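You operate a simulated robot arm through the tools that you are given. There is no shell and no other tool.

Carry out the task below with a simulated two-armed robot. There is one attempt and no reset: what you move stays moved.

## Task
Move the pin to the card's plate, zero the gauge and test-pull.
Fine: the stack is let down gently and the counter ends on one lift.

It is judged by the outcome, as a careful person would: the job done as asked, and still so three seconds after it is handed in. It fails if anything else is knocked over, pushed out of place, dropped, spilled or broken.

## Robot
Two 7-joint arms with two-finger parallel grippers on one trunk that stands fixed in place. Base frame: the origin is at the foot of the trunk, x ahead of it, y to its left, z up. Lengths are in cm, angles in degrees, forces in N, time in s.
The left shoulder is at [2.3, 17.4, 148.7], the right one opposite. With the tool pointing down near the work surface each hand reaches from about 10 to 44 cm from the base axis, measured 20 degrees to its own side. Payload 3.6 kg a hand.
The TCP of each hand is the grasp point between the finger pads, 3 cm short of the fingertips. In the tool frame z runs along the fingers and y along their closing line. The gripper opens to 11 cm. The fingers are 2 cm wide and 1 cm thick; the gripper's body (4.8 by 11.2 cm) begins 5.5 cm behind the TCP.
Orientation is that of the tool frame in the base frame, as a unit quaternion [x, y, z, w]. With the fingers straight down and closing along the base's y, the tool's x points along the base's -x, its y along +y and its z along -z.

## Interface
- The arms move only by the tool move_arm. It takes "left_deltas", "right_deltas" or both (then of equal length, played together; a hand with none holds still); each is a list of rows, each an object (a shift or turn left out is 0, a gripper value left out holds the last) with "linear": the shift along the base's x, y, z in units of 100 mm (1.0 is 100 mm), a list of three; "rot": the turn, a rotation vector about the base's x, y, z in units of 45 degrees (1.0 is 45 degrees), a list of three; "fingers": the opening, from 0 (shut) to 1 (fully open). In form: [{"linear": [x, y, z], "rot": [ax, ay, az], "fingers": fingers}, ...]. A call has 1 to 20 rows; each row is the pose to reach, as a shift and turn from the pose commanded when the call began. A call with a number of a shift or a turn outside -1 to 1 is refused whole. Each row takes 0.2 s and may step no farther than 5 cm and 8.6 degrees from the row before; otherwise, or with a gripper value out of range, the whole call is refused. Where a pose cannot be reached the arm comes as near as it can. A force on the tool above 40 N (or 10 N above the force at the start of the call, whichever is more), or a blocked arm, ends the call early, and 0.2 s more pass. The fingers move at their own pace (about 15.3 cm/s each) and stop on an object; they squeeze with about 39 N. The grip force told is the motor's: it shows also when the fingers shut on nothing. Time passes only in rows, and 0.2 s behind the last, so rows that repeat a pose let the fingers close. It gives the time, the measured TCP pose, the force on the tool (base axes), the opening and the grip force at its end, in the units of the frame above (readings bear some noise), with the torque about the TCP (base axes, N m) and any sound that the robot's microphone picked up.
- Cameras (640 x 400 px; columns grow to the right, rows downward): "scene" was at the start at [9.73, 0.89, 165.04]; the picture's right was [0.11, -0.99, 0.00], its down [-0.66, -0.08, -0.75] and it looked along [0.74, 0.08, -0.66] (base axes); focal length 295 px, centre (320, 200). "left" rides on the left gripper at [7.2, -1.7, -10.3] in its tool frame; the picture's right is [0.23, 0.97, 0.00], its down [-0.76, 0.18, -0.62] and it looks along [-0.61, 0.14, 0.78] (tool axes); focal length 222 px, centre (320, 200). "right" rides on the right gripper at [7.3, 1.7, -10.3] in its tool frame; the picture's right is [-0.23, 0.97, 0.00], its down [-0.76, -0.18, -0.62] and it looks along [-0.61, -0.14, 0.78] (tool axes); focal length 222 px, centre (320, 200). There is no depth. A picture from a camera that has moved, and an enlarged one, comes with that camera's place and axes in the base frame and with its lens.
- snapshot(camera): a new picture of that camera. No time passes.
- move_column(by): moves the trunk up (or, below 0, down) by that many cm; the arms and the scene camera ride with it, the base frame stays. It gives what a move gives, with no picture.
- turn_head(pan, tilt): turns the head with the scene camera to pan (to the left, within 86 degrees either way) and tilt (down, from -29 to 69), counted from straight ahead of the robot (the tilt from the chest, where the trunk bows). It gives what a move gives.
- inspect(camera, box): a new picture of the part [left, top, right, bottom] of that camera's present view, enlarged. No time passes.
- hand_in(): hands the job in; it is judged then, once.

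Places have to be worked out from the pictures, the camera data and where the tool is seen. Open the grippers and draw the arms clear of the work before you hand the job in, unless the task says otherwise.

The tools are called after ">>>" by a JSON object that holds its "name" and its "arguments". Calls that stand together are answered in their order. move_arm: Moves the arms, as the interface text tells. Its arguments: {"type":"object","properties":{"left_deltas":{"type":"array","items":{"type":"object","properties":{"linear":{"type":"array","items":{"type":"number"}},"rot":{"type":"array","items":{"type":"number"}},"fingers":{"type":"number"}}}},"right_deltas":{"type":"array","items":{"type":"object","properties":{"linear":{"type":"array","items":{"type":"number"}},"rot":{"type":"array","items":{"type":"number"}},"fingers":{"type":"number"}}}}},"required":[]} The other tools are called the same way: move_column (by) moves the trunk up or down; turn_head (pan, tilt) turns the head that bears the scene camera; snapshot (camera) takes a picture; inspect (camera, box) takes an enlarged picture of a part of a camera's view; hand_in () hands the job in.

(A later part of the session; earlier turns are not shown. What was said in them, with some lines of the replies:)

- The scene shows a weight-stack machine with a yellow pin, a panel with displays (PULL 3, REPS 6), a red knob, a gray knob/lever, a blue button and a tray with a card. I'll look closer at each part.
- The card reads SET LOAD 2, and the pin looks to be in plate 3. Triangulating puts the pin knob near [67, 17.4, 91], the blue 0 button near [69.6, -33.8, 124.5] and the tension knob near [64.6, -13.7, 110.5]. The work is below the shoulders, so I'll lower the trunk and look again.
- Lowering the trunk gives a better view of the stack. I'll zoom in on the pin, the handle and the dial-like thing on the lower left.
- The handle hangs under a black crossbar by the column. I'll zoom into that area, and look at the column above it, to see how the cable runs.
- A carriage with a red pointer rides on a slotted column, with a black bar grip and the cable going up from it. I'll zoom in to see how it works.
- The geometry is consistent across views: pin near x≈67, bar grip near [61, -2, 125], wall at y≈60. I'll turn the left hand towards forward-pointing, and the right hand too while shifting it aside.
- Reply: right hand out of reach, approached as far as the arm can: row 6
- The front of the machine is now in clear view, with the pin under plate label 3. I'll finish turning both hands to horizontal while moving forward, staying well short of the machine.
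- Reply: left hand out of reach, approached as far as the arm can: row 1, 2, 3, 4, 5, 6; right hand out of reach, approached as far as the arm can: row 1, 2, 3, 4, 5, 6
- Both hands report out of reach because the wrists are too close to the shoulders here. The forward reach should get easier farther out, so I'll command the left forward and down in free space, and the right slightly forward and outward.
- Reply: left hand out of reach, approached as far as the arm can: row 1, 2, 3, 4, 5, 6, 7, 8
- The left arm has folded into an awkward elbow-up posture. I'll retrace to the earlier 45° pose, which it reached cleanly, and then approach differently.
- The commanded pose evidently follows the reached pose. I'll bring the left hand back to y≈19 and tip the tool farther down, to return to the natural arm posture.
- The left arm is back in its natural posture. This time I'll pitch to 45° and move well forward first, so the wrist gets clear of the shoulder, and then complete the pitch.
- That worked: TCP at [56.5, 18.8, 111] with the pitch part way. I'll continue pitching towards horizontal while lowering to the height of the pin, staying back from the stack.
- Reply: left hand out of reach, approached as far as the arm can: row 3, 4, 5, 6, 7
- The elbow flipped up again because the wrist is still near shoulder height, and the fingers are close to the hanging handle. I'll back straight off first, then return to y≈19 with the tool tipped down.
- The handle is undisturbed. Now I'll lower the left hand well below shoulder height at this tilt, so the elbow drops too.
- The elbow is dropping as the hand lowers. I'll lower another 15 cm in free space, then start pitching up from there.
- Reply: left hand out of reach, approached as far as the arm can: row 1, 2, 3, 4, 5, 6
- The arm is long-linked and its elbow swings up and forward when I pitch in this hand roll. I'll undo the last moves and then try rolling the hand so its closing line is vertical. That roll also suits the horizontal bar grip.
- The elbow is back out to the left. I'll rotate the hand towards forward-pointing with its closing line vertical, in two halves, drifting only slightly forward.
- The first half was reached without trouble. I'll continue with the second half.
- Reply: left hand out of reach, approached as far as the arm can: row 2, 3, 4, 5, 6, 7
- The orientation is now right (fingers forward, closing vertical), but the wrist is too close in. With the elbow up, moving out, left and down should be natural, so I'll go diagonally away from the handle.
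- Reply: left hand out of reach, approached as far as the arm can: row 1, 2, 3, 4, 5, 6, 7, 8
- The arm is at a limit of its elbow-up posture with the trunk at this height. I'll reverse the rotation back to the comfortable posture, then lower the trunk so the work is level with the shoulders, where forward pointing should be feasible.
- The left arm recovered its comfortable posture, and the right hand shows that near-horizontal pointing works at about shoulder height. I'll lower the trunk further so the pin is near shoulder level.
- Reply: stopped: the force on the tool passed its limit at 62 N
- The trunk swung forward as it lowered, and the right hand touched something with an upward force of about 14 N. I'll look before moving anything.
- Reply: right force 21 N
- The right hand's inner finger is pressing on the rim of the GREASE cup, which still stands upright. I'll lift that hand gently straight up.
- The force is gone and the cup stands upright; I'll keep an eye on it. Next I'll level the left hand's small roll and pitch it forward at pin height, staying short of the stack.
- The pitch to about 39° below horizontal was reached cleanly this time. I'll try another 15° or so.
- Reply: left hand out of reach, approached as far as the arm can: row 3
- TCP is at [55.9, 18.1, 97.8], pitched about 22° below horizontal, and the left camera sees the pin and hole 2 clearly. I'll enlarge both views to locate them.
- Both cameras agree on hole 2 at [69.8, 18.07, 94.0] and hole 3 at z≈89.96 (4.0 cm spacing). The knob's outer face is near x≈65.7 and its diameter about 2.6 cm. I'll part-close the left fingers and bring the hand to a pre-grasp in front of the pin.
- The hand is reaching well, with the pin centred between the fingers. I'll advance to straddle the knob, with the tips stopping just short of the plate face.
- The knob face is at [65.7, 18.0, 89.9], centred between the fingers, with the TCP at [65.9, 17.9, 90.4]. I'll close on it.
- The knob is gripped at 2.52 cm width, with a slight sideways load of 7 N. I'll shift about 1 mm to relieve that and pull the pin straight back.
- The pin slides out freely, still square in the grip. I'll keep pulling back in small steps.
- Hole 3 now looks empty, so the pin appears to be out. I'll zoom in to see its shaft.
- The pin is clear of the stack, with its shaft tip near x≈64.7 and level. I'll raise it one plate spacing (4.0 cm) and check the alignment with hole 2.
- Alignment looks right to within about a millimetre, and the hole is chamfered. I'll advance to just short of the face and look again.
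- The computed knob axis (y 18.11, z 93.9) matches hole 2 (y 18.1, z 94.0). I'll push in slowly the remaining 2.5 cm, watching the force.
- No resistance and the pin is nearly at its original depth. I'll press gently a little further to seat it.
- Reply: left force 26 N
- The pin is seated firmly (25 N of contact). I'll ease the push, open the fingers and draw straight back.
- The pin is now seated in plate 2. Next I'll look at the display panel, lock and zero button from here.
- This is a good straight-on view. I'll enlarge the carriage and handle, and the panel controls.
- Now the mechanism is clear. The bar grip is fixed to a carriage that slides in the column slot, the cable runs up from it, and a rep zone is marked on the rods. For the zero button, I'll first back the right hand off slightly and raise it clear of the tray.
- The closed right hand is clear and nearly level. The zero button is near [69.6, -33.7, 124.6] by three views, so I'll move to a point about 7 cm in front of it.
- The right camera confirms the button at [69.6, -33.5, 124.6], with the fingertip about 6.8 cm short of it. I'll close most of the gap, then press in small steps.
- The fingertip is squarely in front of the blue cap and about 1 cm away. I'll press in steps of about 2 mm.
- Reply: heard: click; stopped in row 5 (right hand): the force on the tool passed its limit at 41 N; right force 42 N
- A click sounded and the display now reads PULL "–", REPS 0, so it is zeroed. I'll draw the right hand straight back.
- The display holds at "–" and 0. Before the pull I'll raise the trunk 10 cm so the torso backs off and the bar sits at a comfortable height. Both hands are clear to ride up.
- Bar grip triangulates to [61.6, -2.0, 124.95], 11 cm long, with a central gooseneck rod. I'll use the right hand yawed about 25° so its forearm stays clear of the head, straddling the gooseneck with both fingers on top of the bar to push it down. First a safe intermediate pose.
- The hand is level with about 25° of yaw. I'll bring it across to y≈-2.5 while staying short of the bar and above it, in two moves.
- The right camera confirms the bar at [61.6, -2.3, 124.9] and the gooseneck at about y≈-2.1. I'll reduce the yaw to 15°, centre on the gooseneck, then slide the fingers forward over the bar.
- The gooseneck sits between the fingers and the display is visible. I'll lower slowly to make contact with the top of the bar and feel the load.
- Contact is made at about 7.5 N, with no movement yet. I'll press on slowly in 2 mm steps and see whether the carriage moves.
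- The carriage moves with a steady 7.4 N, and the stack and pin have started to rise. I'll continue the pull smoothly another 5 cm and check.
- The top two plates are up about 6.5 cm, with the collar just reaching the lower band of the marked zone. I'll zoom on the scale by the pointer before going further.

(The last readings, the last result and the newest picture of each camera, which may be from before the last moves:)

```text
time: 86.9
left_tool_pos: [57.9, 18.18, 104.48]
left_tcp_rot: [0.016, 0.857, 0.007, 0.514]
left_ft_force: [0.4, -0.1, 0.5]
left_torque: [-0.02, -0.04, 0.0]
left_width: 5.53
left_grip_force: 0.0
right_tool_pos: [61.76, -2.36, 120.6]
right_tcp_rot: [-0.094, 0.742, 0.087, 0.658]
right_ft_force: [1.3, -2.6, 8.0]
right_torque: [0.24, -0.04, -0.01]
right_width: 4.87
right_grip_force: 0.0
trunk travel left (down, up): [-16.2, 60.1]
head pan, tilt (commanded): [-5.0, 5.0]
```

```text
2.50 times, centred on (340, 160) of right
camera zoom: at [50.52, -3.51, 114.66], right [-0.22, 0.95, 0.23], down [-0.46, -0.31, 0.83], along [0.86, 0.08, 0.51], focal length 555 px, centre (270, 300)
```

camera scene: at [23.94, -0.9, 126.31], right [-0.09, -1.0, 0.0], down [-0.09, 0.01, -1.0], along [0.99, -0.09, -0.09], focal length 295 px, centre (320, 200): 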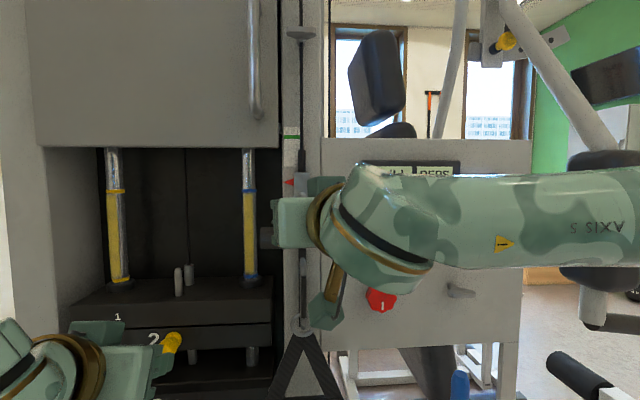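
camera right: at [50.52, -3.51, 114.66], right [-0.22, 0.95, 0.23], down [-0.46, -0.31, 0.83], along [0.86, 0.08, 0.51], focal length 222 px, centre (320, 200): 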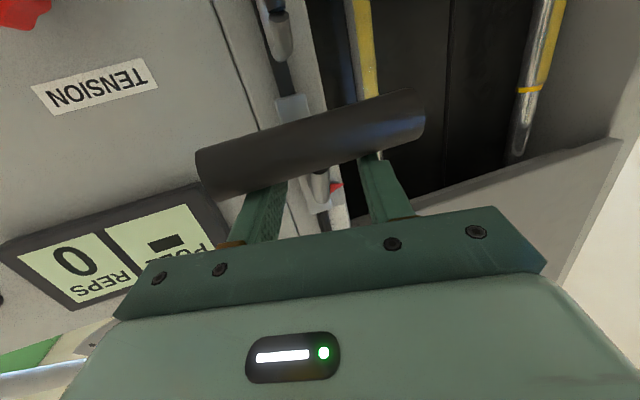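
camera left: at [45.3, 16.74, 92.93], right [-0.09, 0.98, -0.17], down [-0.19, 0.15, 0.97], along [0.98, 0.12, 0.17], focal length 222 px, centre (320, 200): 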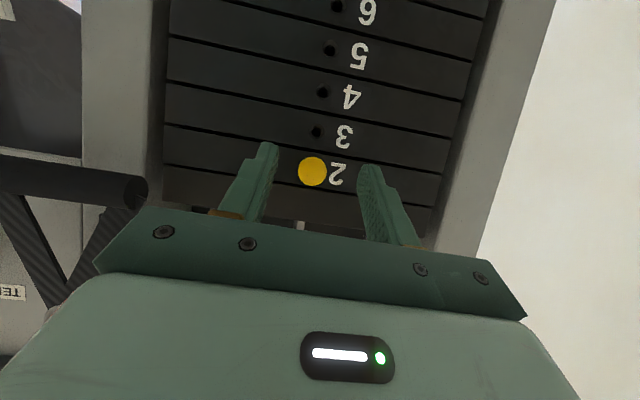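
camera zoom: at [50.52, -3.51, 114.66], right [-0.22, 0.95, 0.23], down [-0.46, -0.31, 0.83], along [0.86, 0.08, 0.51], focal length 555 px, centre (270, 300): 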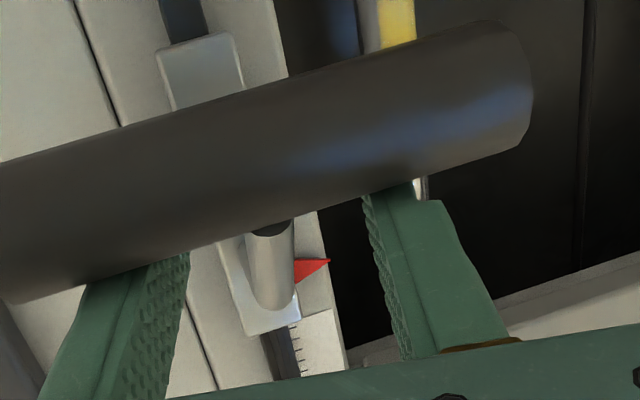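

The pulled carriage shows a simple scale with a green line at the rest position, so nothing limits the pull yet. I'll continue smoothly about 5 cm further into the marked zone.

>>> {"name": "move_arm", "arguments": {"right_deltas": [{"linear": [0, 0, -0.04]}, {"linear": [0, 0, -0.08]}, {"linear": [0, 0, -0.12]}, {"linear": [0, 0, -0.16]}, {"linear": [0, 0, -0.2]}, {"linear": [0, 0, -0.24]}, {"linear": [0, 0, -0.28]}, {"linear": [0, 0, -0.32]}, {"linear": [0, 0, -0.36]}, {"linear": [0, 0, -0.4]}]}}

>>> {"name": "snapshot", "arguments": {"camera": "scene"}}

>>> {"name": "snapshot", "arguments": {"camera": "right"}}

```text
time: 89.1
left_tool_pos: [57.88, 18.1, 104.46]
left_tcp_rot: [0.015, 0.858, 0.007, 0.514]
left_ft_force: [-0.5, 0.8, -0.2]
left_torque: [-0.01, 0.0, 0.03]
left_width: 5.49
left_grip_force: 0.2
right_tool_pos: [61.8, -2.23, 116.72]
right_tcp_rot: [-0.095, 0.742, 0.088, 0.658]
right_ft_force: [3.1, -1.3, 7.5]
right_torque: [0.22, -0.05, -0.13]
right_width: 4.83
right_grip_force: 0.1
trunk travel left (down, up): [-16.2, 60.1]
head pan, tilt (commanded): [-5.0, 5.0]
```

```text
taken
camera scene: at [23.99, -0.87, 126.3], right [-0.09, -1.0, 0.0], down [-0.09, 0.01, -1.0], along [0.99, -0.09, -0.09], focal length 295 px, centre (320, 200)
```

scene: 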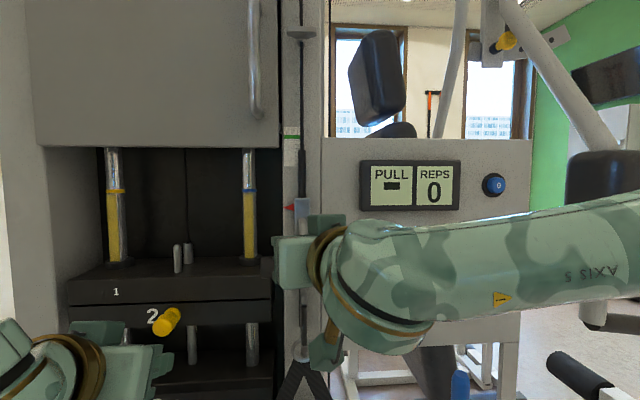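

```text
taken
camera right: at [50.52, -3.5, 110.75], right [-0.22, 0.95, 0.23], down [-0.46, -0.31, 0.83], along [0.86, 0.08, 0.51], focal length 222 px, centre (320, 200)
```

right: 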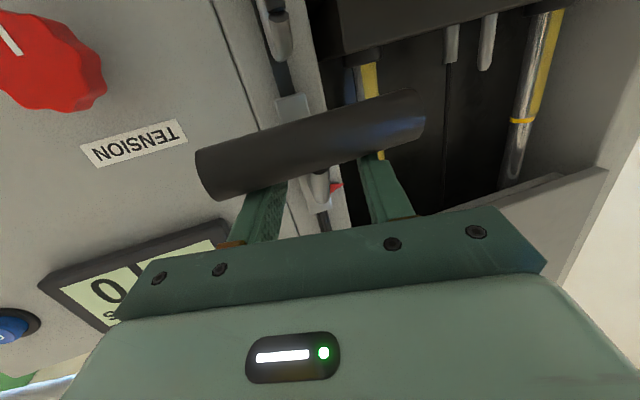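

The stack is well into the marked zone and the display still shows 0. Before going further I'll check the hanging triangle's clearance above the card and tray.

>>> {"name": "turn_head", "arguments": {"pan": -10, "tilt": 35}}

>>> {"name": "snapshot", "arguments": {"camera": "scene"}}

```text
time: 90.1
left_tool_pos: [57.89, 18.14, 104.47]
left_tcp_rot: [0.015, 0.857, 0.007, 0.515]
left_ft_force: [-0.9, -0.3, 0.4]
left_torque: [-0.01, -0.01, 0.0]
left_width: 5.51
left_grip_force: 0.1
right_tool_pos: [61.73, -2.36, 116.6]
right_tcp_rot: [-0.093, 0.742, 0.087, 0.659]
right_ft_force: [2.5, -1.0, 7.5]
right_torque: [0.22, -0.05, -0.07]
right_width: 4.88
right_grip_force: 0.1
trunk travel left (down, up): [-16.2, 60.1]
head pan, tilt (commanded): [-10.0, 35.0]
```

```text
taken
camera scene: at [23.51, -1.61, 121.49], right [-0.17, -0.98, 0.0], down [-0.56, 0.1, -0.82], along [0.81, -0.14, -0.57], focal length 295 px, centre (320, 200)
```

scene: 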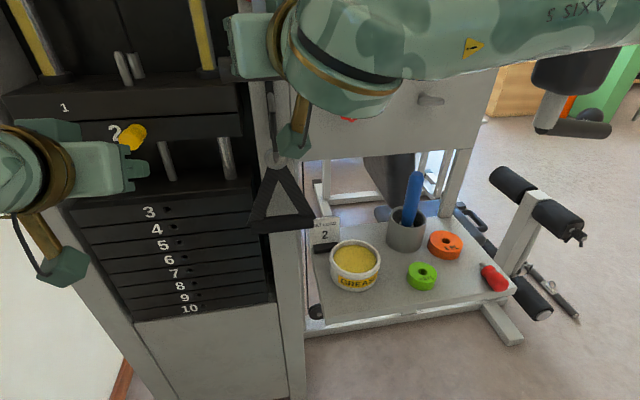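

The triangle's right end is close to the card in this view. I'll zoom in to judge the gap.

>>> {"name": "inspect", "arguments": {"camera": "scene", "box": [230, 140, 390, 260]}}

>>> {"name": "inspect", "arguments": {"camera": "scene", "box": [280, 190, 360, 250]}}

```text
3.33 times, centred on (310, 200) of scene
camera zoom: at [23.51, -1.61, 121.49], right [-0.17, -0.98, 0.0], down [-0.56, 0.1, -0.82], along [0.81, -0.14, -0.57], focal length 982 px, centre (353, 200)
```

zoom: 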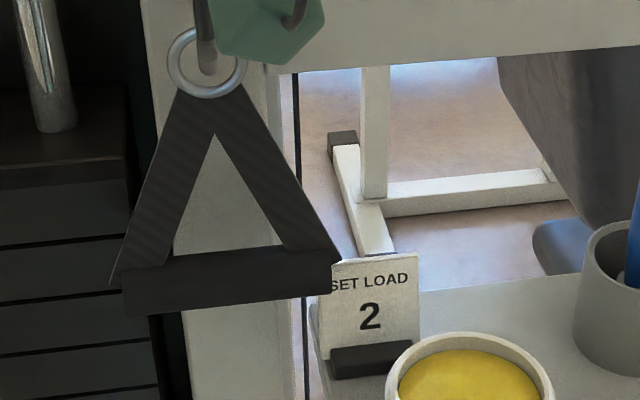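

```text
6.67 times, centred on (320, 220) of scene
camera zoom: at [23.51, -1.61, 121.49], right [-0.17, -0.98, 0.0], down [-0.56, 0.1, -0.82], along [0.81, -0.14, -0.57], focal length 1965 px, centre (320, 67)
```

zoom: 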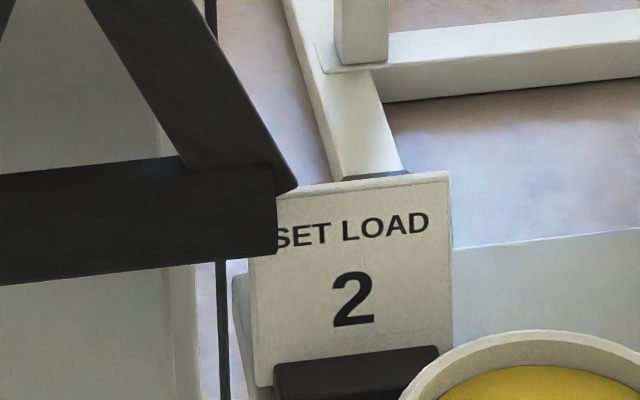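

The triangle hangs about 4 cm nearer to me (x≈64) than the card (x≈68), so it passes in front without touching. I'll pull 2 cm further to sit well inside the zone and recheck the display and clearance.

>>> {"name": "move_arm", "arguments": {"right_deltas": [{"linear": [0, 0, -0.03]}, {"linear": [0, 0, -0.06]}, {"linear": [0, 0, -0.09]}, {"linear": [0, 0, -0.12]}, {"linear": [0, 0, -0.15]}, {"linear": [0, 0, -0.18]}, {"linear": [0, 0, -0.2]}]}}

>>> {"name": "inspect", "arguments": {"camera": "scene", "box": [230, 140, 390, 260]}}

>>> {"name": "snapshot", "arguments": {"camera": "right"}}

>>> {"name": "turn_head", "arguments": {"pan": -5, "tilt": 5}}

>>> {"name": "snapshot", "arguments": {"camera": "scene"}}

```text
time: 91.7
left_tool_pos: [57.92, 18.27, 104.54]
left_tcp_rot: [0.015, 0.858, 0.008, 0.513]
left_ft_force: [-0.1, -0.3, 0.0]
left_torque: [0.0, -0.01, -0.01]
left_width: 5.49
left_grip_force: 0.2
right_tool_pos: [61.73, -2.36, 114.54]
right_tcp_rot: [-0.093, 0.741, 0.087, 0.659]
right_ft_force: [4.1, -0.9, 7.8]
right_torque: [0.21, -0.06, -0.2]
right_width: 4.86
right_grip_force: 0.1
trunk travel left (down, up): [-16.2, 60.1]
head pan, tilt (commanded): [-10.0, 35.0]
```

```text
3.33 times, centred on (310, 200) of scene
camera zoom: at [23.51, -1.59, 121.48], right [-0.17, -0.98, 0.0], down [-0.57, 0.1, -0.82], along [0.81, -0.14, -0.57], focal length 982 px, centre (353, 200)
```

zoom: 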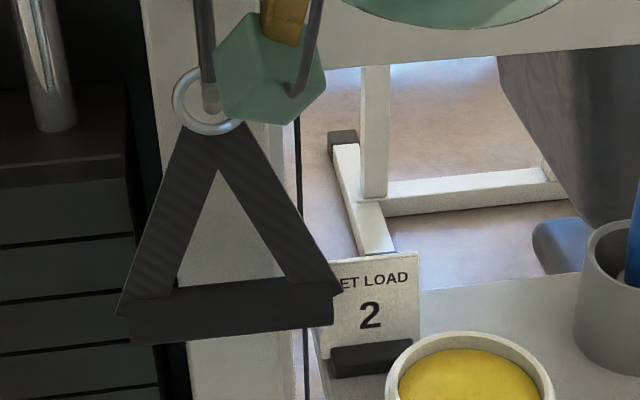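

```text
taken
camera right: at [50.51, -3.5, 108.69], right [-0.22, 0.95, 0.23], down [-0.46, -0.31, 0.83], along [0.86, 0.08, 0.51], focal length 222 px, centre (320, 200)
```

right: 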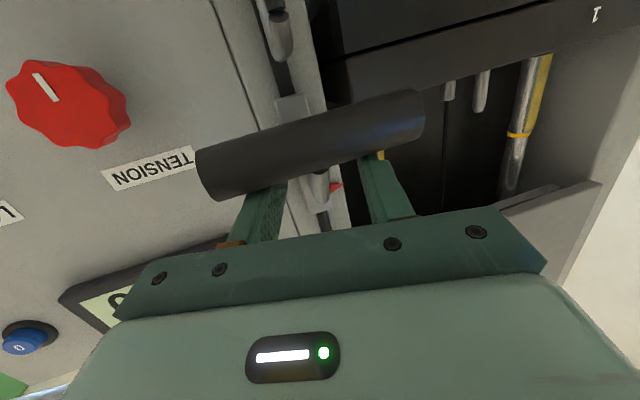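

```text
time: 92.6
left_tool_pos: [57.91, 18.19, 104.35]
left_tcp_rot: [0.014, 0.858, 0.008, 0.514]
left_ft_force: [0.1, 0.1, -0.8]
left_torque: [0.01, -0.04, -0.02]
left_width: 5.48
left_grip_force: 0.0
right_tool_pos: [61.71, -2.36, 114.67]
right_tcp_rot: [-0.094, 0.742, 0.087, 0.658]
right_ft_force: [3.7, -1.2, 6.3]
right_torque: [0.23, -0.09, -0.11]
right_width: 4.88
right_grip_force: 0.1
trunk travel left (down, up): [-16.2, 60.1]
head pan, tilt (commanded): [-5.0, 5.0]
```

```text
taken
camera scene: at [24.0, -0.88, 126.29], right [-0.09, -1.0, 0.0], down [-0.09, 0.01, -1.0], along [0.99, -0.09, -0.09], focal length 295 px, centre (320, 200)
```

scene: 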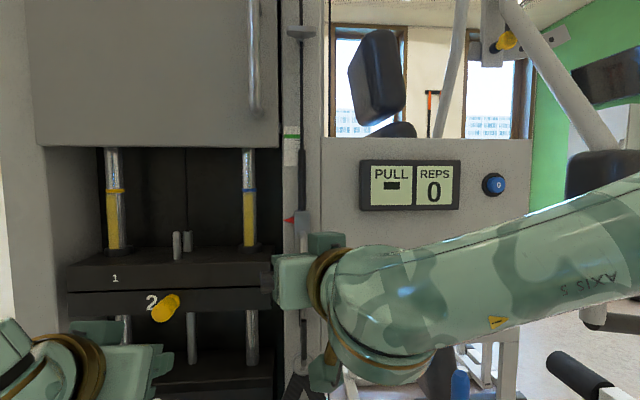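

The collar is now mid-zone after 12.5 cm of pull, at a steady 8 N. I'll let the stack down gently, with 2 cm/s for the first part and slower near the bottom.

>>> {"name": "move_arm", "arguments": {"right_deltas": [{"linear": [0, 0, 0.02]}, {"linear": [0, 0, 0.05]}, {"linear": [0, 0, 0.09]}, {"linear": [0, 0, 0.13]}, {"linear": [0, 0, 0.17]}, {"linear": [0, 0, 0.21]}, {"linear": [0, 0, 0.25]}, {"linear": [0, 0, 0.29]}, {"linear": [0, 0, 0.33]}, {"linear": [0, 0, 0.37]}, {"linear": [0, 0, 0.41]}, {"linear": [0, 0, 0.45]}, {"linear": [0, 0, 0.49]}, {"linear": [0, 0, 0.53]}, {"linear": [0, 0, 0.57]}, {"linear": [0, 0, 0.61]}, {"linear": [0, 0, 0.65]}, {"linear": [0, 0, 0.69]}, {"linear": [0, 0, 0.72]}, {"linear": [0, 0, 0.75]}]}}

>>> {"name": "snapshot", "arguments": {"camera": "scene"}}

```text
time: 96.8
left_tool_pos: [57.93, 18.26, 104.53]
left_tcp_rot: [0.016, 0.858, 0.007, 0.514]
left_ft_force: [0.0, 0.4, 0.4]
left_torque: [-0.01, -0.01, 0.03]
left_width: 5.51
left_grip_force: 0.0
right_tool_pos: [61.72, -2.23, 122.16]
right_tcp_rot: [-0.094, 0.742, 0.088, 0.658]
right_ft_force: [0.2, -2.7, 7.6]
right_torque: [0.18, -0.01, -0.07]
right_width: 4.83
right_grip_force: 0.1
trunk travel left (down, up): [-16.2, 60.1]
head pan, tilt (commanded): [-5.0, 5.0]
```

```text
taken
camera scene: at [23.95, -0.9, 126.31], right [-0.09, -1.0, 0.0], down [-0.09, 0.01, -1.0], along [0.99, -0.09, -0.09], focal length 295 px, centre (320, 200)
```

scene: 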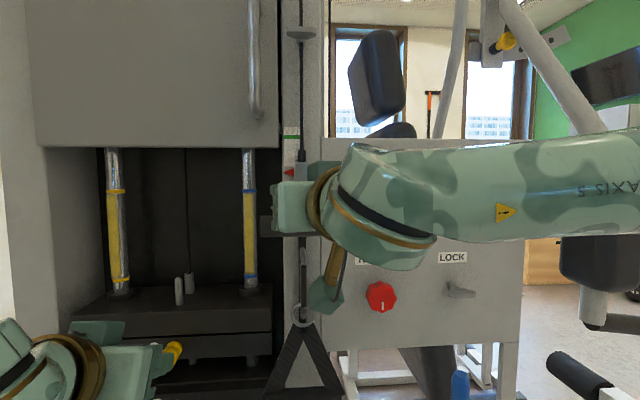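

The stack is following smoothly under 7.6 N and is about 5 cm from rest. I'll let it down the remainder at about 1.2 cm/s.

>>> {"name": "move_arm", "arguments": {"right_deltas": [{"linear": [0, 0, 0.025]}, {"linear": [0, 0, 0.05]}, {"linear": [0, 0, 0.075]}, {"linear": [0, 0, 0.1]}, {"linear": [0, 0, 0.125]}, {"linear": [0, 0, 0.15]}, {"linear": [0, 0, 0.175]}, {"linear": [0, 0, 0.2]}, {"linear": [0, 0, 0.225]}, {"linear": [0, 0, 0.25]}, {"linear": [0, 0, 0.275]}, {"linear": [0, 0, 0.3]}, {"linear": [0, 0, 0.32]}, {"linear": [0, 0, 0.34]}, {"linear": [0, 0, 0.36]}, {"linear": [0, 0, 0.38]}, {"linear": [0, 0, 0.4]}, {"linear": [0, 0, 0.42]}, {"linear": [0, 0, 0.44]}, {"linear": [0, 0, 0.46]}]}}

>>> {"name": "snapshot", "arguments": {"camera": "scene"}}

>>> {"name": "snapshot", "arguments": {"camera": "right"}}

```text
time: 101.0
left_tool_pos: [58.03, 18.2, 104.41]
left_tcp_rot: [0.014, 0.858, 0.008, 0.513]
left_ft_force: [0.2, -0.8, 0.5]
left_torque: [-0.01, 0.02, 0.0]
left_width: 5.48
left_grip_force: 0.0
right_tool_pos: [61.64, -2.25, 126.66]
right_tcp_rot: [-0.094, 0.742, 0.088, 0.658]
right_ft_force: [6.1, -0.8, 6.6]
right_torque: [0.21, -0.08, -0.17]
right_width: 4.82
right_grip_force: 0.1
trunk travel left (down, up): [-16.2, 60.1]
head pan, tilt (commanded): [-5.0, 5.0]
```

```text
taken
camera scene: at [24.05, -0.88, 126.29], right [-0.09, -1.0, 0.0], down [-0.09, 0.01, -1.0], along [0.99, -0.09, -0.09], focal length 295 px, centre (320, 200)
```

scene: 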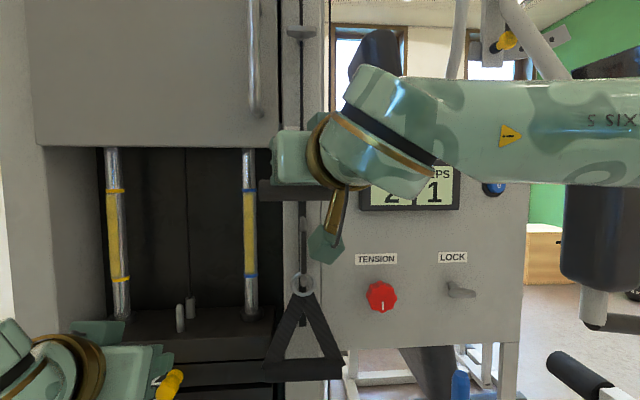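

```text
taken
camera right: at [50.48, -3.46, 120.79], right [-0.22, 0.95, 0.23], down [-0.46, -0.31, 0.83], along [0.86, 0.08, 0.51], focal length 222 px, centre (320, 200)
```

right: 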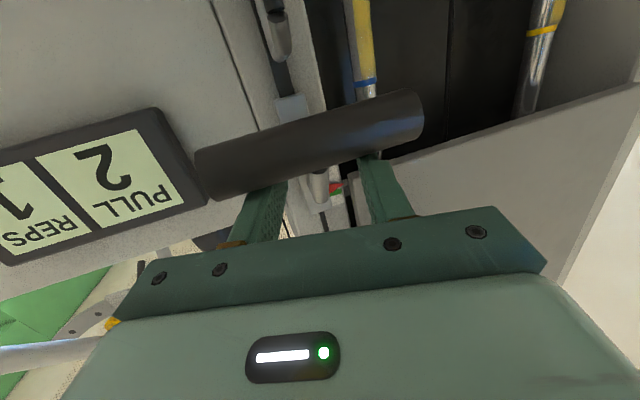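

The display reads PULL 2, REPS 1. The hand still carries about 6.6 N just above rest, so I'll keep easing up until the load is fully off.

>>> {"name": "move_arm", "arguments": {"right_deltas": [{"linear": [0, 0, 0.012]}, {"linear": [0, 0, 0.024]}, {"linear": [0, 0, 0.036]}, {"linear": [0, 0, 0.048]}, {"linear": [0, 0, 0.06]}, {"linear": [0, 0, 0.072]}, {"linear": [0, 0, 0.084]}, {"linear": [0, 0, 0.096]}, {"linear": [0, 0, 0.108]}, {"linear": [0, 0, 0.12]}, {"linear": [0, 0, 0.14]}, {"linear": [0, 0, 0.16]}, {"linear": [0, 0, 0.18]}, {"linear": [0, 0, 0.2]}]}}

>>> {"name": "snapshot", "arguments": {"camera": "right"}}

>>> {"name": "snapshot", "arguments": {"camera": "scene"}}

```text
time: 104.0
left_tool_pos: [57.9, 18.22, 104.43]
left_tcp_rot: [0.015, 0.858, 0.007, 0.513]
left_ft_force: [-0.1, 0.4, -0.2]
left_torque: [0.0, 0.02, 0.01]
left_width: 5.48
left_grip_force: 0.1
right_tool_pos: [61.83, -2.31, 128.77]
right_tcp_rot: [-0.093, 0.742, 0.087, 0.658]
right_ft_force: [-0.1, -0.5, 0.0]
right_torque: [0.03, 0.0, 0.01]
right_width: 4.96
right_grip_force: 0.0
trunk travel left (down, up): [-16.2, 60.1]
head pan, tilt (commanded): [-5.0, 5.0]
```

```text
taken
camera right: at [50.54, -3.53, 122.82], right [-0.22, 0.95, 0.23], down [-0.46, -0.31, 0.83], along [0.86, 0.08, 0.51], focal length 222 px, centre (320, 200)
```

right: 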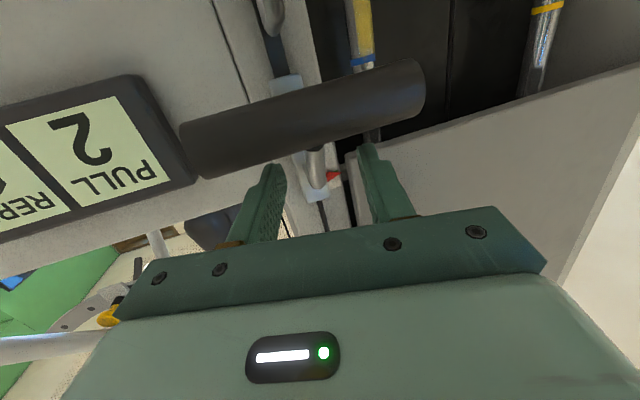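

```text
taken
camera scene: at [24.0, -0.86, 126.3], right [-0.09, -1.0, 0.0], down [-0.09, 0.01, -1.0], along [0.99, -0.09, -0.09], focal length 295 px, centre (320, 200)
```

scene: 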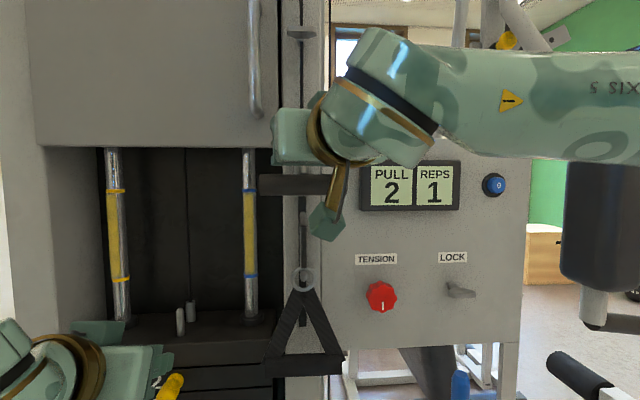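

The stack is at rest with the contact released, and the display shows PULL 2, REPS 1. I'll withdraw the right hand along the way it came in.

>>> {"name": "move_arm", "arguments": {"right_deltas": [{"linear": [0, 0, 0.06]}, {"linear": [-0.12, 0, 0.07]}, {"linear": [-0.24, 0, 0.08]}, {"linear": [-0.36, 0, 0.1]}, {"linear": [-0.48, 0, 0.12]}, {"linear": [-0.5, -0.15, 0.15]}, {"linear": [-0.55, -0.3, 0.2]}, {"linear": [-0.6, -0.5, 0.2]}, {"linear": [-0.65, -0.7, 0.2]}, {"linear": [-0.7, -0.9, 0.2]}]}}

>>> {"name": "move_arm", "arguments": {"right_deltas": [{"linear": [-0.05, -0.2, 0]}, {"linear": [-0.1, -0.4, 0]}, {"linear": [-0.15, -0.6, 0]}, {"linear": [-0.2, -0.8, 0]}, {"linear": [-0.25, -1.0, 0], "fingers": 1.0}, {"linear": [-0.25, -1.0, 0], "fingers": 1.0}], "left_deltas": [{"linear": [-0.1, 0, 0.0]}, {"linear": [-0.2, 0, 0.05]}, {"linear": [-0.3, 0, 0.1], "rot": [0, 0.1, 0]}, {"linear": [-0.4, 0, 0.15], "rot": [0, 0.2, 0]}, {"linear": [-0.5, 0, 0.2], "rot": [0, 0.35, 0], "fingers": 1.0}, {"linear": [-0.6, 0, 0.3], "rot": [0, 0.5, 0], "fingers": 1.0}]}}

>>> {"name": "snapshot", "arguments": {"camera": "scene"}}

```text
time: 106.2
left_tool_pos: [57.88, 18.13, 104.48]
left_tcp_rot: [0.015, 0.858, 0.008, 0.514]
left_ft_force: [0.9, 0.4, -0.9]
left_torque: [0.02, 0.02, 0.03]
left_width: 5.51
left_grip_force: 0.1
right_tool_pos: [54.61, -11.26, 130.59]
right_tcp_rot: [-0.094, 0.742, 0.088, 0.658]
right_ft_force: [0.5, -1.3, 0.1]
right_torque: [-0.01, -0.01, 0.02]
right_width: 4.97
right_grip_force: 0.0
trunk travel left (down, up): [-16.2, 60.1]
head pan, tilt (commanded): [-5.0, 5.0]
```

```text
time: 107.6
left_tool_pos: [51.75, 18.24, 107.49]
left_tcp_rot: [0.016, 0.942, 0.005, 0.336]
left_ft_force: [0.2, 0.6, -0.3]
left_torque: [0.03, -0.02, 0.0]
left_width: 10.99
left_grip_force: 0.0
right_tool_pos: [52.29, -21.38, 130.88]
right_tcp_rot: [-0.094, 0.742, 0.087, 0.657]
right_ft_force: [0.3, 0.7, 0.1]
right_torque: [0.01, -0.01, -0.02]
right_width: 11.03
right_grip_force: 0.0
trunk travel left (down, up): [-16.2, 60.1]
head pan, tilt (commanded): [-5.0, 5.0]
```

```text
taken
camera scene: at [23.98, -0.86, 126.3], right [-0.09, -1.0, 0.0], down [-0.09, 0.01, -1.0], along [0.99, -0.09, -0.09], focal length 295 px, centre (320, 200)
```

scene: 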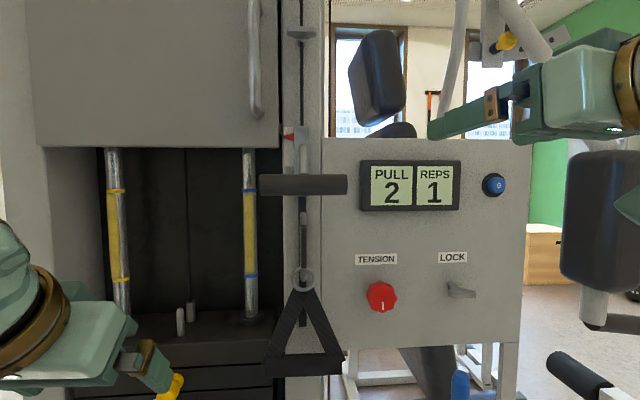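

Both hands are open and back. I'll check the pin, stack and tray against how they began, especially the grease cup.

>>> {"name": "turn_head", "arguments": {"pan": -5, "tilt": 40}}

>>> {"name": "snapshot", "arguments": {"camera": "scene"}}

>>> {"name": "inspect", "arguments": {"camera": "scene", "box": [280, 150, 520, 320]}}

>>> {"name": "inspect", "arguments": {"camera": "scene", "box": [60, 40, 300, 240]}}

```text
time: 108.6
left_tool_pos: [51.73, 18.36, 107.55]
left_tcp_rot: [0.017, 0.942, 0.004, 0.336]
left_ft_force: [-0.3, -0.6, -0.4]
left_torque: [-0.02, 0.0, -0.02]
left_width: 10.98
left_grip_force: 0.0
right_tool_pos: [52.15, -21.28, 130.84]
right_tcp_rot: [-0.094, 0.742, 0.088, 0.658]
right_ft_force: [0.2, -0.4, -0.2]
right_torque: [0.0, 0.0, 0.0]
right_width: 10.99
right_grip_force: 0.2
trunk travel left (down, up): [-16.2, 60.1]
head pan, tilt (commanded): [-5.0, 40.0]
```

```text
taken
camera scene: at [23.32, -0.82, 120.73], right [-0.09, -1.0, 0.0], down [-0.64, 0.06, -0.77], along [0.76, -0.07, -0.64], focal length 295 px, centre (320, 200)
```

scene: 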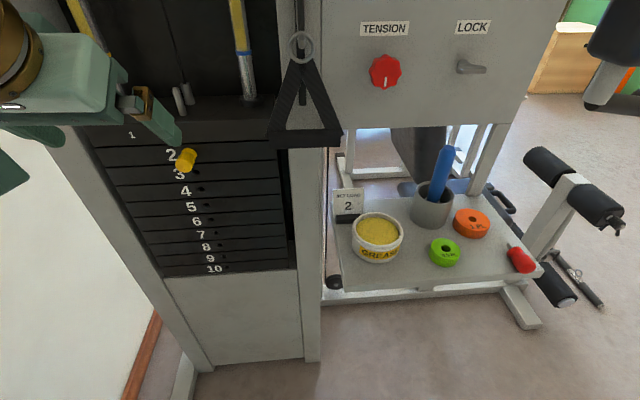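

```text
2.35 times, centred on (400, 235) of scene
camera zoom: at [23.32, -0.82, 120.73], right [-0.09, -1.0, 0.0], down [-0.64, 0.06, -0.77], along [0.76, -0.07, -0.64], focal length 693 px, centre (132, 118)
```

zoom: 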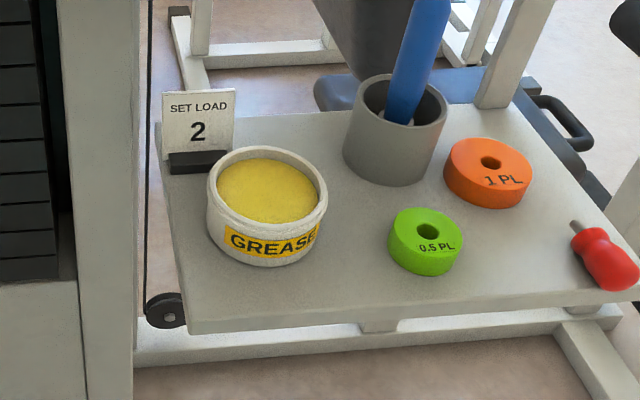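

```text
2.00 times, centred on (180, 140) of scene
camera zoom: at [23.32, -0.82, 120.73], right [-0.09, -1.0, 0.0], down [-0.64, 0.06, -0.77], along [0.76, -0.07, -0.64], focal length 589 px, centre (600, 320)
```

zoom: 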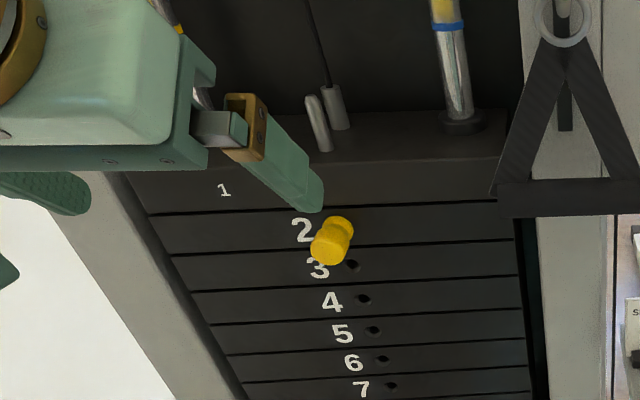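

The pin sits in plate 2, everything else in place. To compare the tray exactly with the opening picture, I'll fold both hands back towards their starting poses, then raise the trunk to the starting height.

>>> {"name": "move_arm", "arguments": {"right_deltas": [{"linear": [0, 0, 0], "rot": [0, 0, -0.11]}, {"linear": [0, -0.05, 0], "rot": [0, 0, -0.22]}, {"linear": [0, -0.1, 0], "rot": [0, 0, -0.33]}, {"linear": [0, -0.1, 0], "rot": [0, 0, -0.33]}, {"linear": [0, -0.1, 0], "rot": [0, 0, -0.33]}, {"linear": [0, -0.1, 0], "rot": [0, 0, -0.33]}], "left_deltas": [{"linear": [-0.15, 0, 0.05], "rot": [0, 0.14, 0]}, {"linear": [-0.3, 0, 0.1], "rot": [0, 0.28, 0]}, {"linear": [-0.45, 0, 0.15], "rot": [0, 0.42, 0]}, {"linear": [-0.6, 0, 0.2], "rot": [0, 0.56, 0]}, {"linear": [-0.7, 0, 0.25], "rot": [0, 0.7, 0]}, {"linear": [-0.8, 0, 0.3], "rot": [0, 0.85, 0]}]}}

>>> {"name": "move_arm", "arguments": {"right_deltas": [{"linear": [-0.05, 0, -0.05], "rot": [0, 0.15, 0]}, {"linear": [-0.1, 0, -0.1], "rot": [0, 0.3, 0]}, {"linear": [-0.15, 0, -0.15], "rot": [0, 0.45, 0]}, {"linear": [-0.2, 0, -0.2], "rot": [0, 0.6, 0]}, {"linear": [-0.25, 0, -0.25], "rot": [0, 0.75, 0]}, {"linear": [-0.3, 0, -0.3], "rot": [0, 0.9, 0]}]}}

>>> {"name": "snapshot", "arguments": {"camera": "scene"}}

```text
time: 110.0
left_tool_pos: [43.96, 18.25, 110.78]
left_tcp_rot: [0.016, 1.0, -0.001, 0.008]
left_ft_force: [-0.1, -0.6, -0.9]
left_torque: [0.02, -0.01, -0.01]
left_width: 10.99
left_grip_force: 0.1
right_tool_pos: [52.23, -22.27, 130.69]
right_tcp_rot: [0.004, 0.748, 0.001, 0.664]
right_ft_force: [0.4, 0.6, -0.4]
right_torque: [0.04, 0.01, 0.01]
right_width: 11.0
right_grip_force: 0.0
trunk travel left (down, up): [-16.2, 60.1]
head pan, tilt (commanded): [-5.0, 40.0]
```

```text
time: 111.4
left_tool_pos: [43.92, 18.24, 110.7]
left_tcp_rot: [0.017, 1.0, -0.001, 0.01]
left_ft_force: [0.1, -0.3, -0.5]
left_torque: [-0.01, 0.0, 0.0]
left_width: 11.02
left_grip_force: 0.2
right_tool_pos: [49.17, -22.23, 127.59]
right_tcp_rot: [0.004, 0.932, 0.001, 0.363]
right_ft_force: [0.0, 0.0, 0.1]
right_torque: [-0.02, -0.02, 0.01]
right_width: 11.0
right_grip_force: 0.1
trunk travel left (down, up): [-16.2, 60.1]
head pan, tilt (commanded): [-5.0, 40.0]
```

```text
taken
camera scene: at [23.32, -0.79, 120.72], right [-0.09, -1.0, 0.0], down [-0.64, 0.06, -0.77], along [0.76, -0.07, -0.64], focal length 295 px, centre (320, 200)
```

scene: 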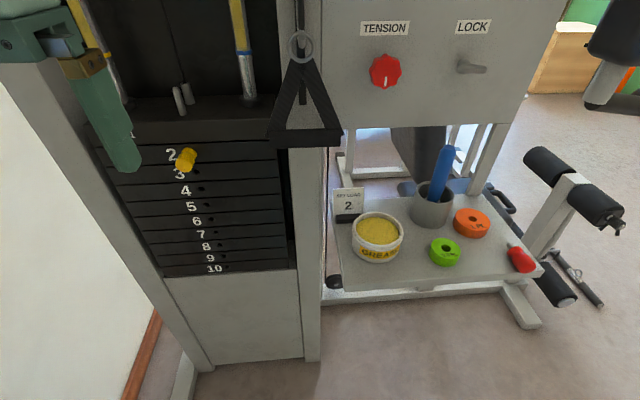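

Continuing to fold the right hand to point down and back.

>>> {"name": "move_arm", "arguments": {"right_deltas": [{"linear": [-0.12, 0.1, -0.1], "rot": [0, 0.15, 0]}, {"linear": [-0.24, 0.2, -0.2], "rot": [0, 0.3, 0]}, {"linear": [-0.36, 0.3, -0.3], "rot": [0, 0.45, 0]}, {"linear": [-0.48, 0.4, -0.45], "rot": [0, 0.6, 0]}, {"linear": [-0.6, 0.5, -0.6], "rot": [0, 0.75, 0]}, {"linear": [-0.7, 0.6, -0.8], "rot": [0, 0.9, 0]}, {"linear": [-0.75, 0.7, -1.0], "rot": [0, 0.95, 0]}], "left_deltas": [{"linear": [-0.1, 0, 0]}, {"linear": [-0.2, 0, 0]}, {"linear": [-0.3, 0, 0]}, {"linear": [-0.4, 0, 0]}, {"linear": [-0.45, 0, 0]}, {"linear": [-0.5, 0, 0]}, {"linear": [-0.5, 0, 0]}]}}

>>> {"name": "move_column", "arguments": {"by": 14}}

>>> {"name": "turn_head", "arguments": {"pan": 6.5, "tilt": 41.6}}

>>> {"name": "snapshot", "arguments": {"camera": "scene"}}

```text
time: 113.0
left_tool_pos: [38.89, 18.17, 110.44]
left_tcp_rot: [0.017, 1.0, -0.001, 0.008]
left_ft_force: [0.0, -0.2, 0.3]
left_torque: [0.02, 0.0, 0.0]
left_width: 10.96
left_grip_force: 0.1
right_tool_pos: [42.06, -15.39, 117.61]
right_tcp_rot: [0.003, 1.0, 0.0, -0.002]
right_ft_force: [0.5, -0.3, 0.3]
right_torque: [-0.01, 0.02, -0.03]
right_width: 10.98
right_grip_force: 0.1
trunk travel left (down, up): [-16.2, 60.1]
head pan, tilt (commanded): [-5.0, 40.0]
```

```text
time: 114.7
left_tool_pos: [38.86, 18.15, 124.51]
left_tcp_rot: [0.016, 1.0, -0.001, 0.008]
left_ft_force: [0.8, 0.1, 0.2]
left_torque: [0.05, 0.0, 0.01]
left_width: 11.01
left_grip_force: 0.2
right_tool_pos: [41.81, -15.18, 131.62]
right_tcp_rot: [0.004, 1.0, 0.0, -0.001]
right_ft_force: [0.4, 0.5, -1.1]
right_torque: [0.01, 0.02, -0.01]
right_width: 11.01
right_grip_force: 0.0
trunk travel left (down, up): [-30.2, 46.1]
head pan, tilt (commanded): [-5.0, 40.0]
```

```text
time: 115.4
left_tool_pos: [38.92, 18.27, 124.5]
left_tcp_rot: [0.016, 1.0, -0.001, 0.009]
left_ft_force: [0.3, 0.2, 0.7]
left_torque: [0.01, 0.0, -0.02]
left_width: 10.99
left_grip_force: 0.1
right_tool_pos: [41.6, -15.24, 131.7]
right_tcp_rot: [0.003, 1.0, -0.001, -0.001]
right_ft_force: [-0.6, 0.7, 0.0]
right_torque: [-0.01, 0.01, -0.02]
right_width: 11.01
right_grip_force: 0.1
trunk travel left (down, up): [-30.2, 46.1]
head pan, tilt (commanded): [6.5, 41.6]
```

```text
taken
camera scene: at [16.15, 0.88, 135.01], right [0.11, -0.99, 0.0], down [-0.66, -0.07, -0.75], along [0.74, 0.08, -0.66], focal length 295 px, centre (320, 200)
```

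scene: 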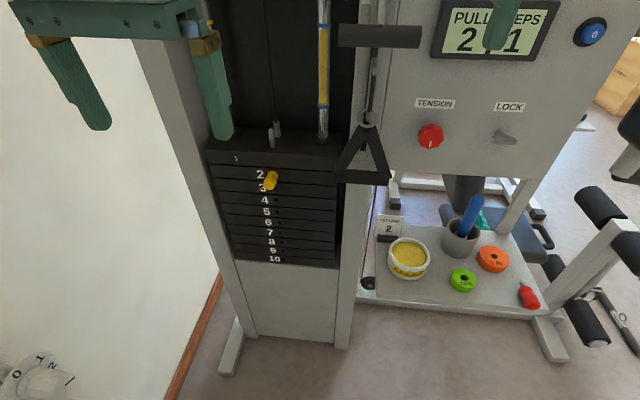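

From nearly the same viewpoint as at t=3 s, the tray items look unchanged. I'll raise the trunk to its starting height for an exact comparison with the first enlarged tray picture.

>>> {"name": "move_column", "arguments": {"by": 29.8}}

>>> {"name": "inspect", "arguments": {"camera": "scene", "box": [350, 250, 490, 350]}}

>>> {"name": "snapshot", "arguments": {"camera": "scene"}}

```text
time: 118.4
left_tool_pos: [38.85, 18.22, 154.17]
left_tcp_rot: [0.017, 1.0, -0.001, 0.009]
left_ft_force: [-0.4, -0.5, -0.3]
left_torque: [0.04, -0.02, 0.01]
left_width: 11.01
left_grip_force: 0.1
right_tool_pos: [35.4, -15.24, 165.99]
right_tcp_rot: [0.008, 0.998, 0.004, 0.063]
right_ft_force: [-0.5, 0.9, 0.0]
right_torque: [0.03, 0.01, 0.04]
right_width: 10.99
right_grip_force: 0.1
trunk travel left (down, up): [-60.0, 16.3]
head pan, tilt (commanded): [6.5, 41.6]
```

```text
4.00 times, centred on (420, 300) of scene
camera zoom: at [9.73, 0.88, 165.05], right [0.11, -0.99, 0.0], down [-0.66, -0.08, -0.75], along [0.74, 0.08, -0.66], focal length 1179 px, centre (-80, -200)
```

zoom: 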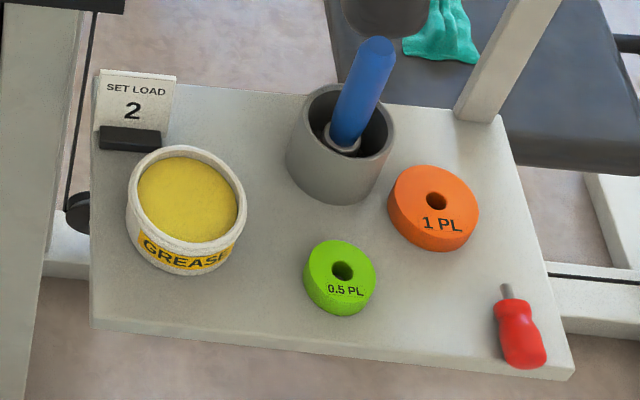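

```text
taken
camera scene: at [9.73, 0.88, 165.05], right [0.11, -0.99, 0.0], down [-0.66, -0.08, -0.75], along [0.74, 0.08, -0.66], focal length 295 px, centre (320, 200)
```

scene: 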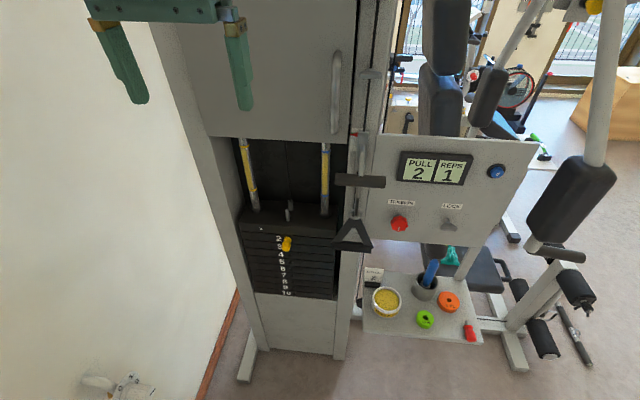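

In an identical view, everything on the tray matches the start, except that the grease cup sits about 5 mm from where it was: upright, unspilled and still in its spot by the card. I'll do a last close check of the pin and display.

>>> {"name": "inspect", "arguments": {"camera": "scene", "box": [230, 190, 390, 310]}}

>>> {"name": "inspect", "arguments": {"camera": "scene", "box": [340, 120, 520, 240]}}

```text
3.33 times, centred on (310, 250) of scene
camera zoom: at [9.73, 0.88, 165.05], right [0.11, -0.99, 0.0], down [-0.66, -0.08, -0.75], along [0.74, 0.08, -0.66], focal length 982 px, centre (353, 33)
```

zoom: 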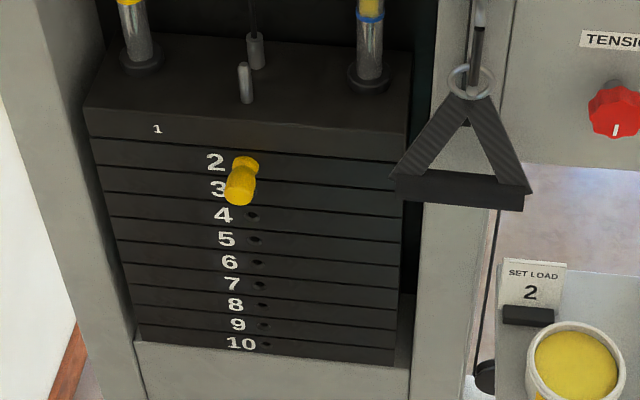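

```text
3.33 times, centred on (430, 180) of scene
camera zoom: at [9.73, 0.88, 165.05], right [0.11, -0.99, 0.0], down [-0.66, -0.08, -0.75], along [0.74, 0.08, -0.66], focal length 982 px, centre (-47, 267)
```

zoom: 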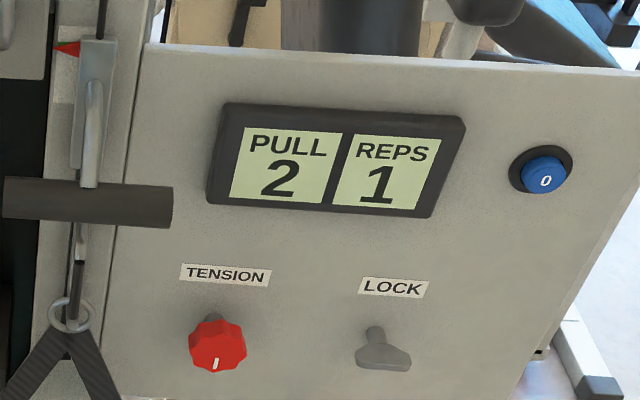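

The pin is in plate 2 as the card asks, the display reads PULL 2 and REPS 1, the stack is at rest, and both hands are open and clear. I'm handing the job in.

>>> {"name": "hand_in", "arguments": {}}

```text
The job is handed in.
```

The pin is in plate 2, as the card asks. I zeroed the gauge, did one test-pull and let the stack down gently. The display ended on PULL 2, REPS 1, with the stack at rest and both hands open and clear. No result of the judging came back.

**Grease cup:** while I lowered the trunk, the right hand pressed on the rim of the grease cup, and the force peaked at 62 N before it stopped. The cup stayed upright and nothing spilled. Measured against the opening picture, it now sits about 5 mm from where it started. I left it there, because nudging it back risked knocking it over. Nothing else on the tray appears to have moved.
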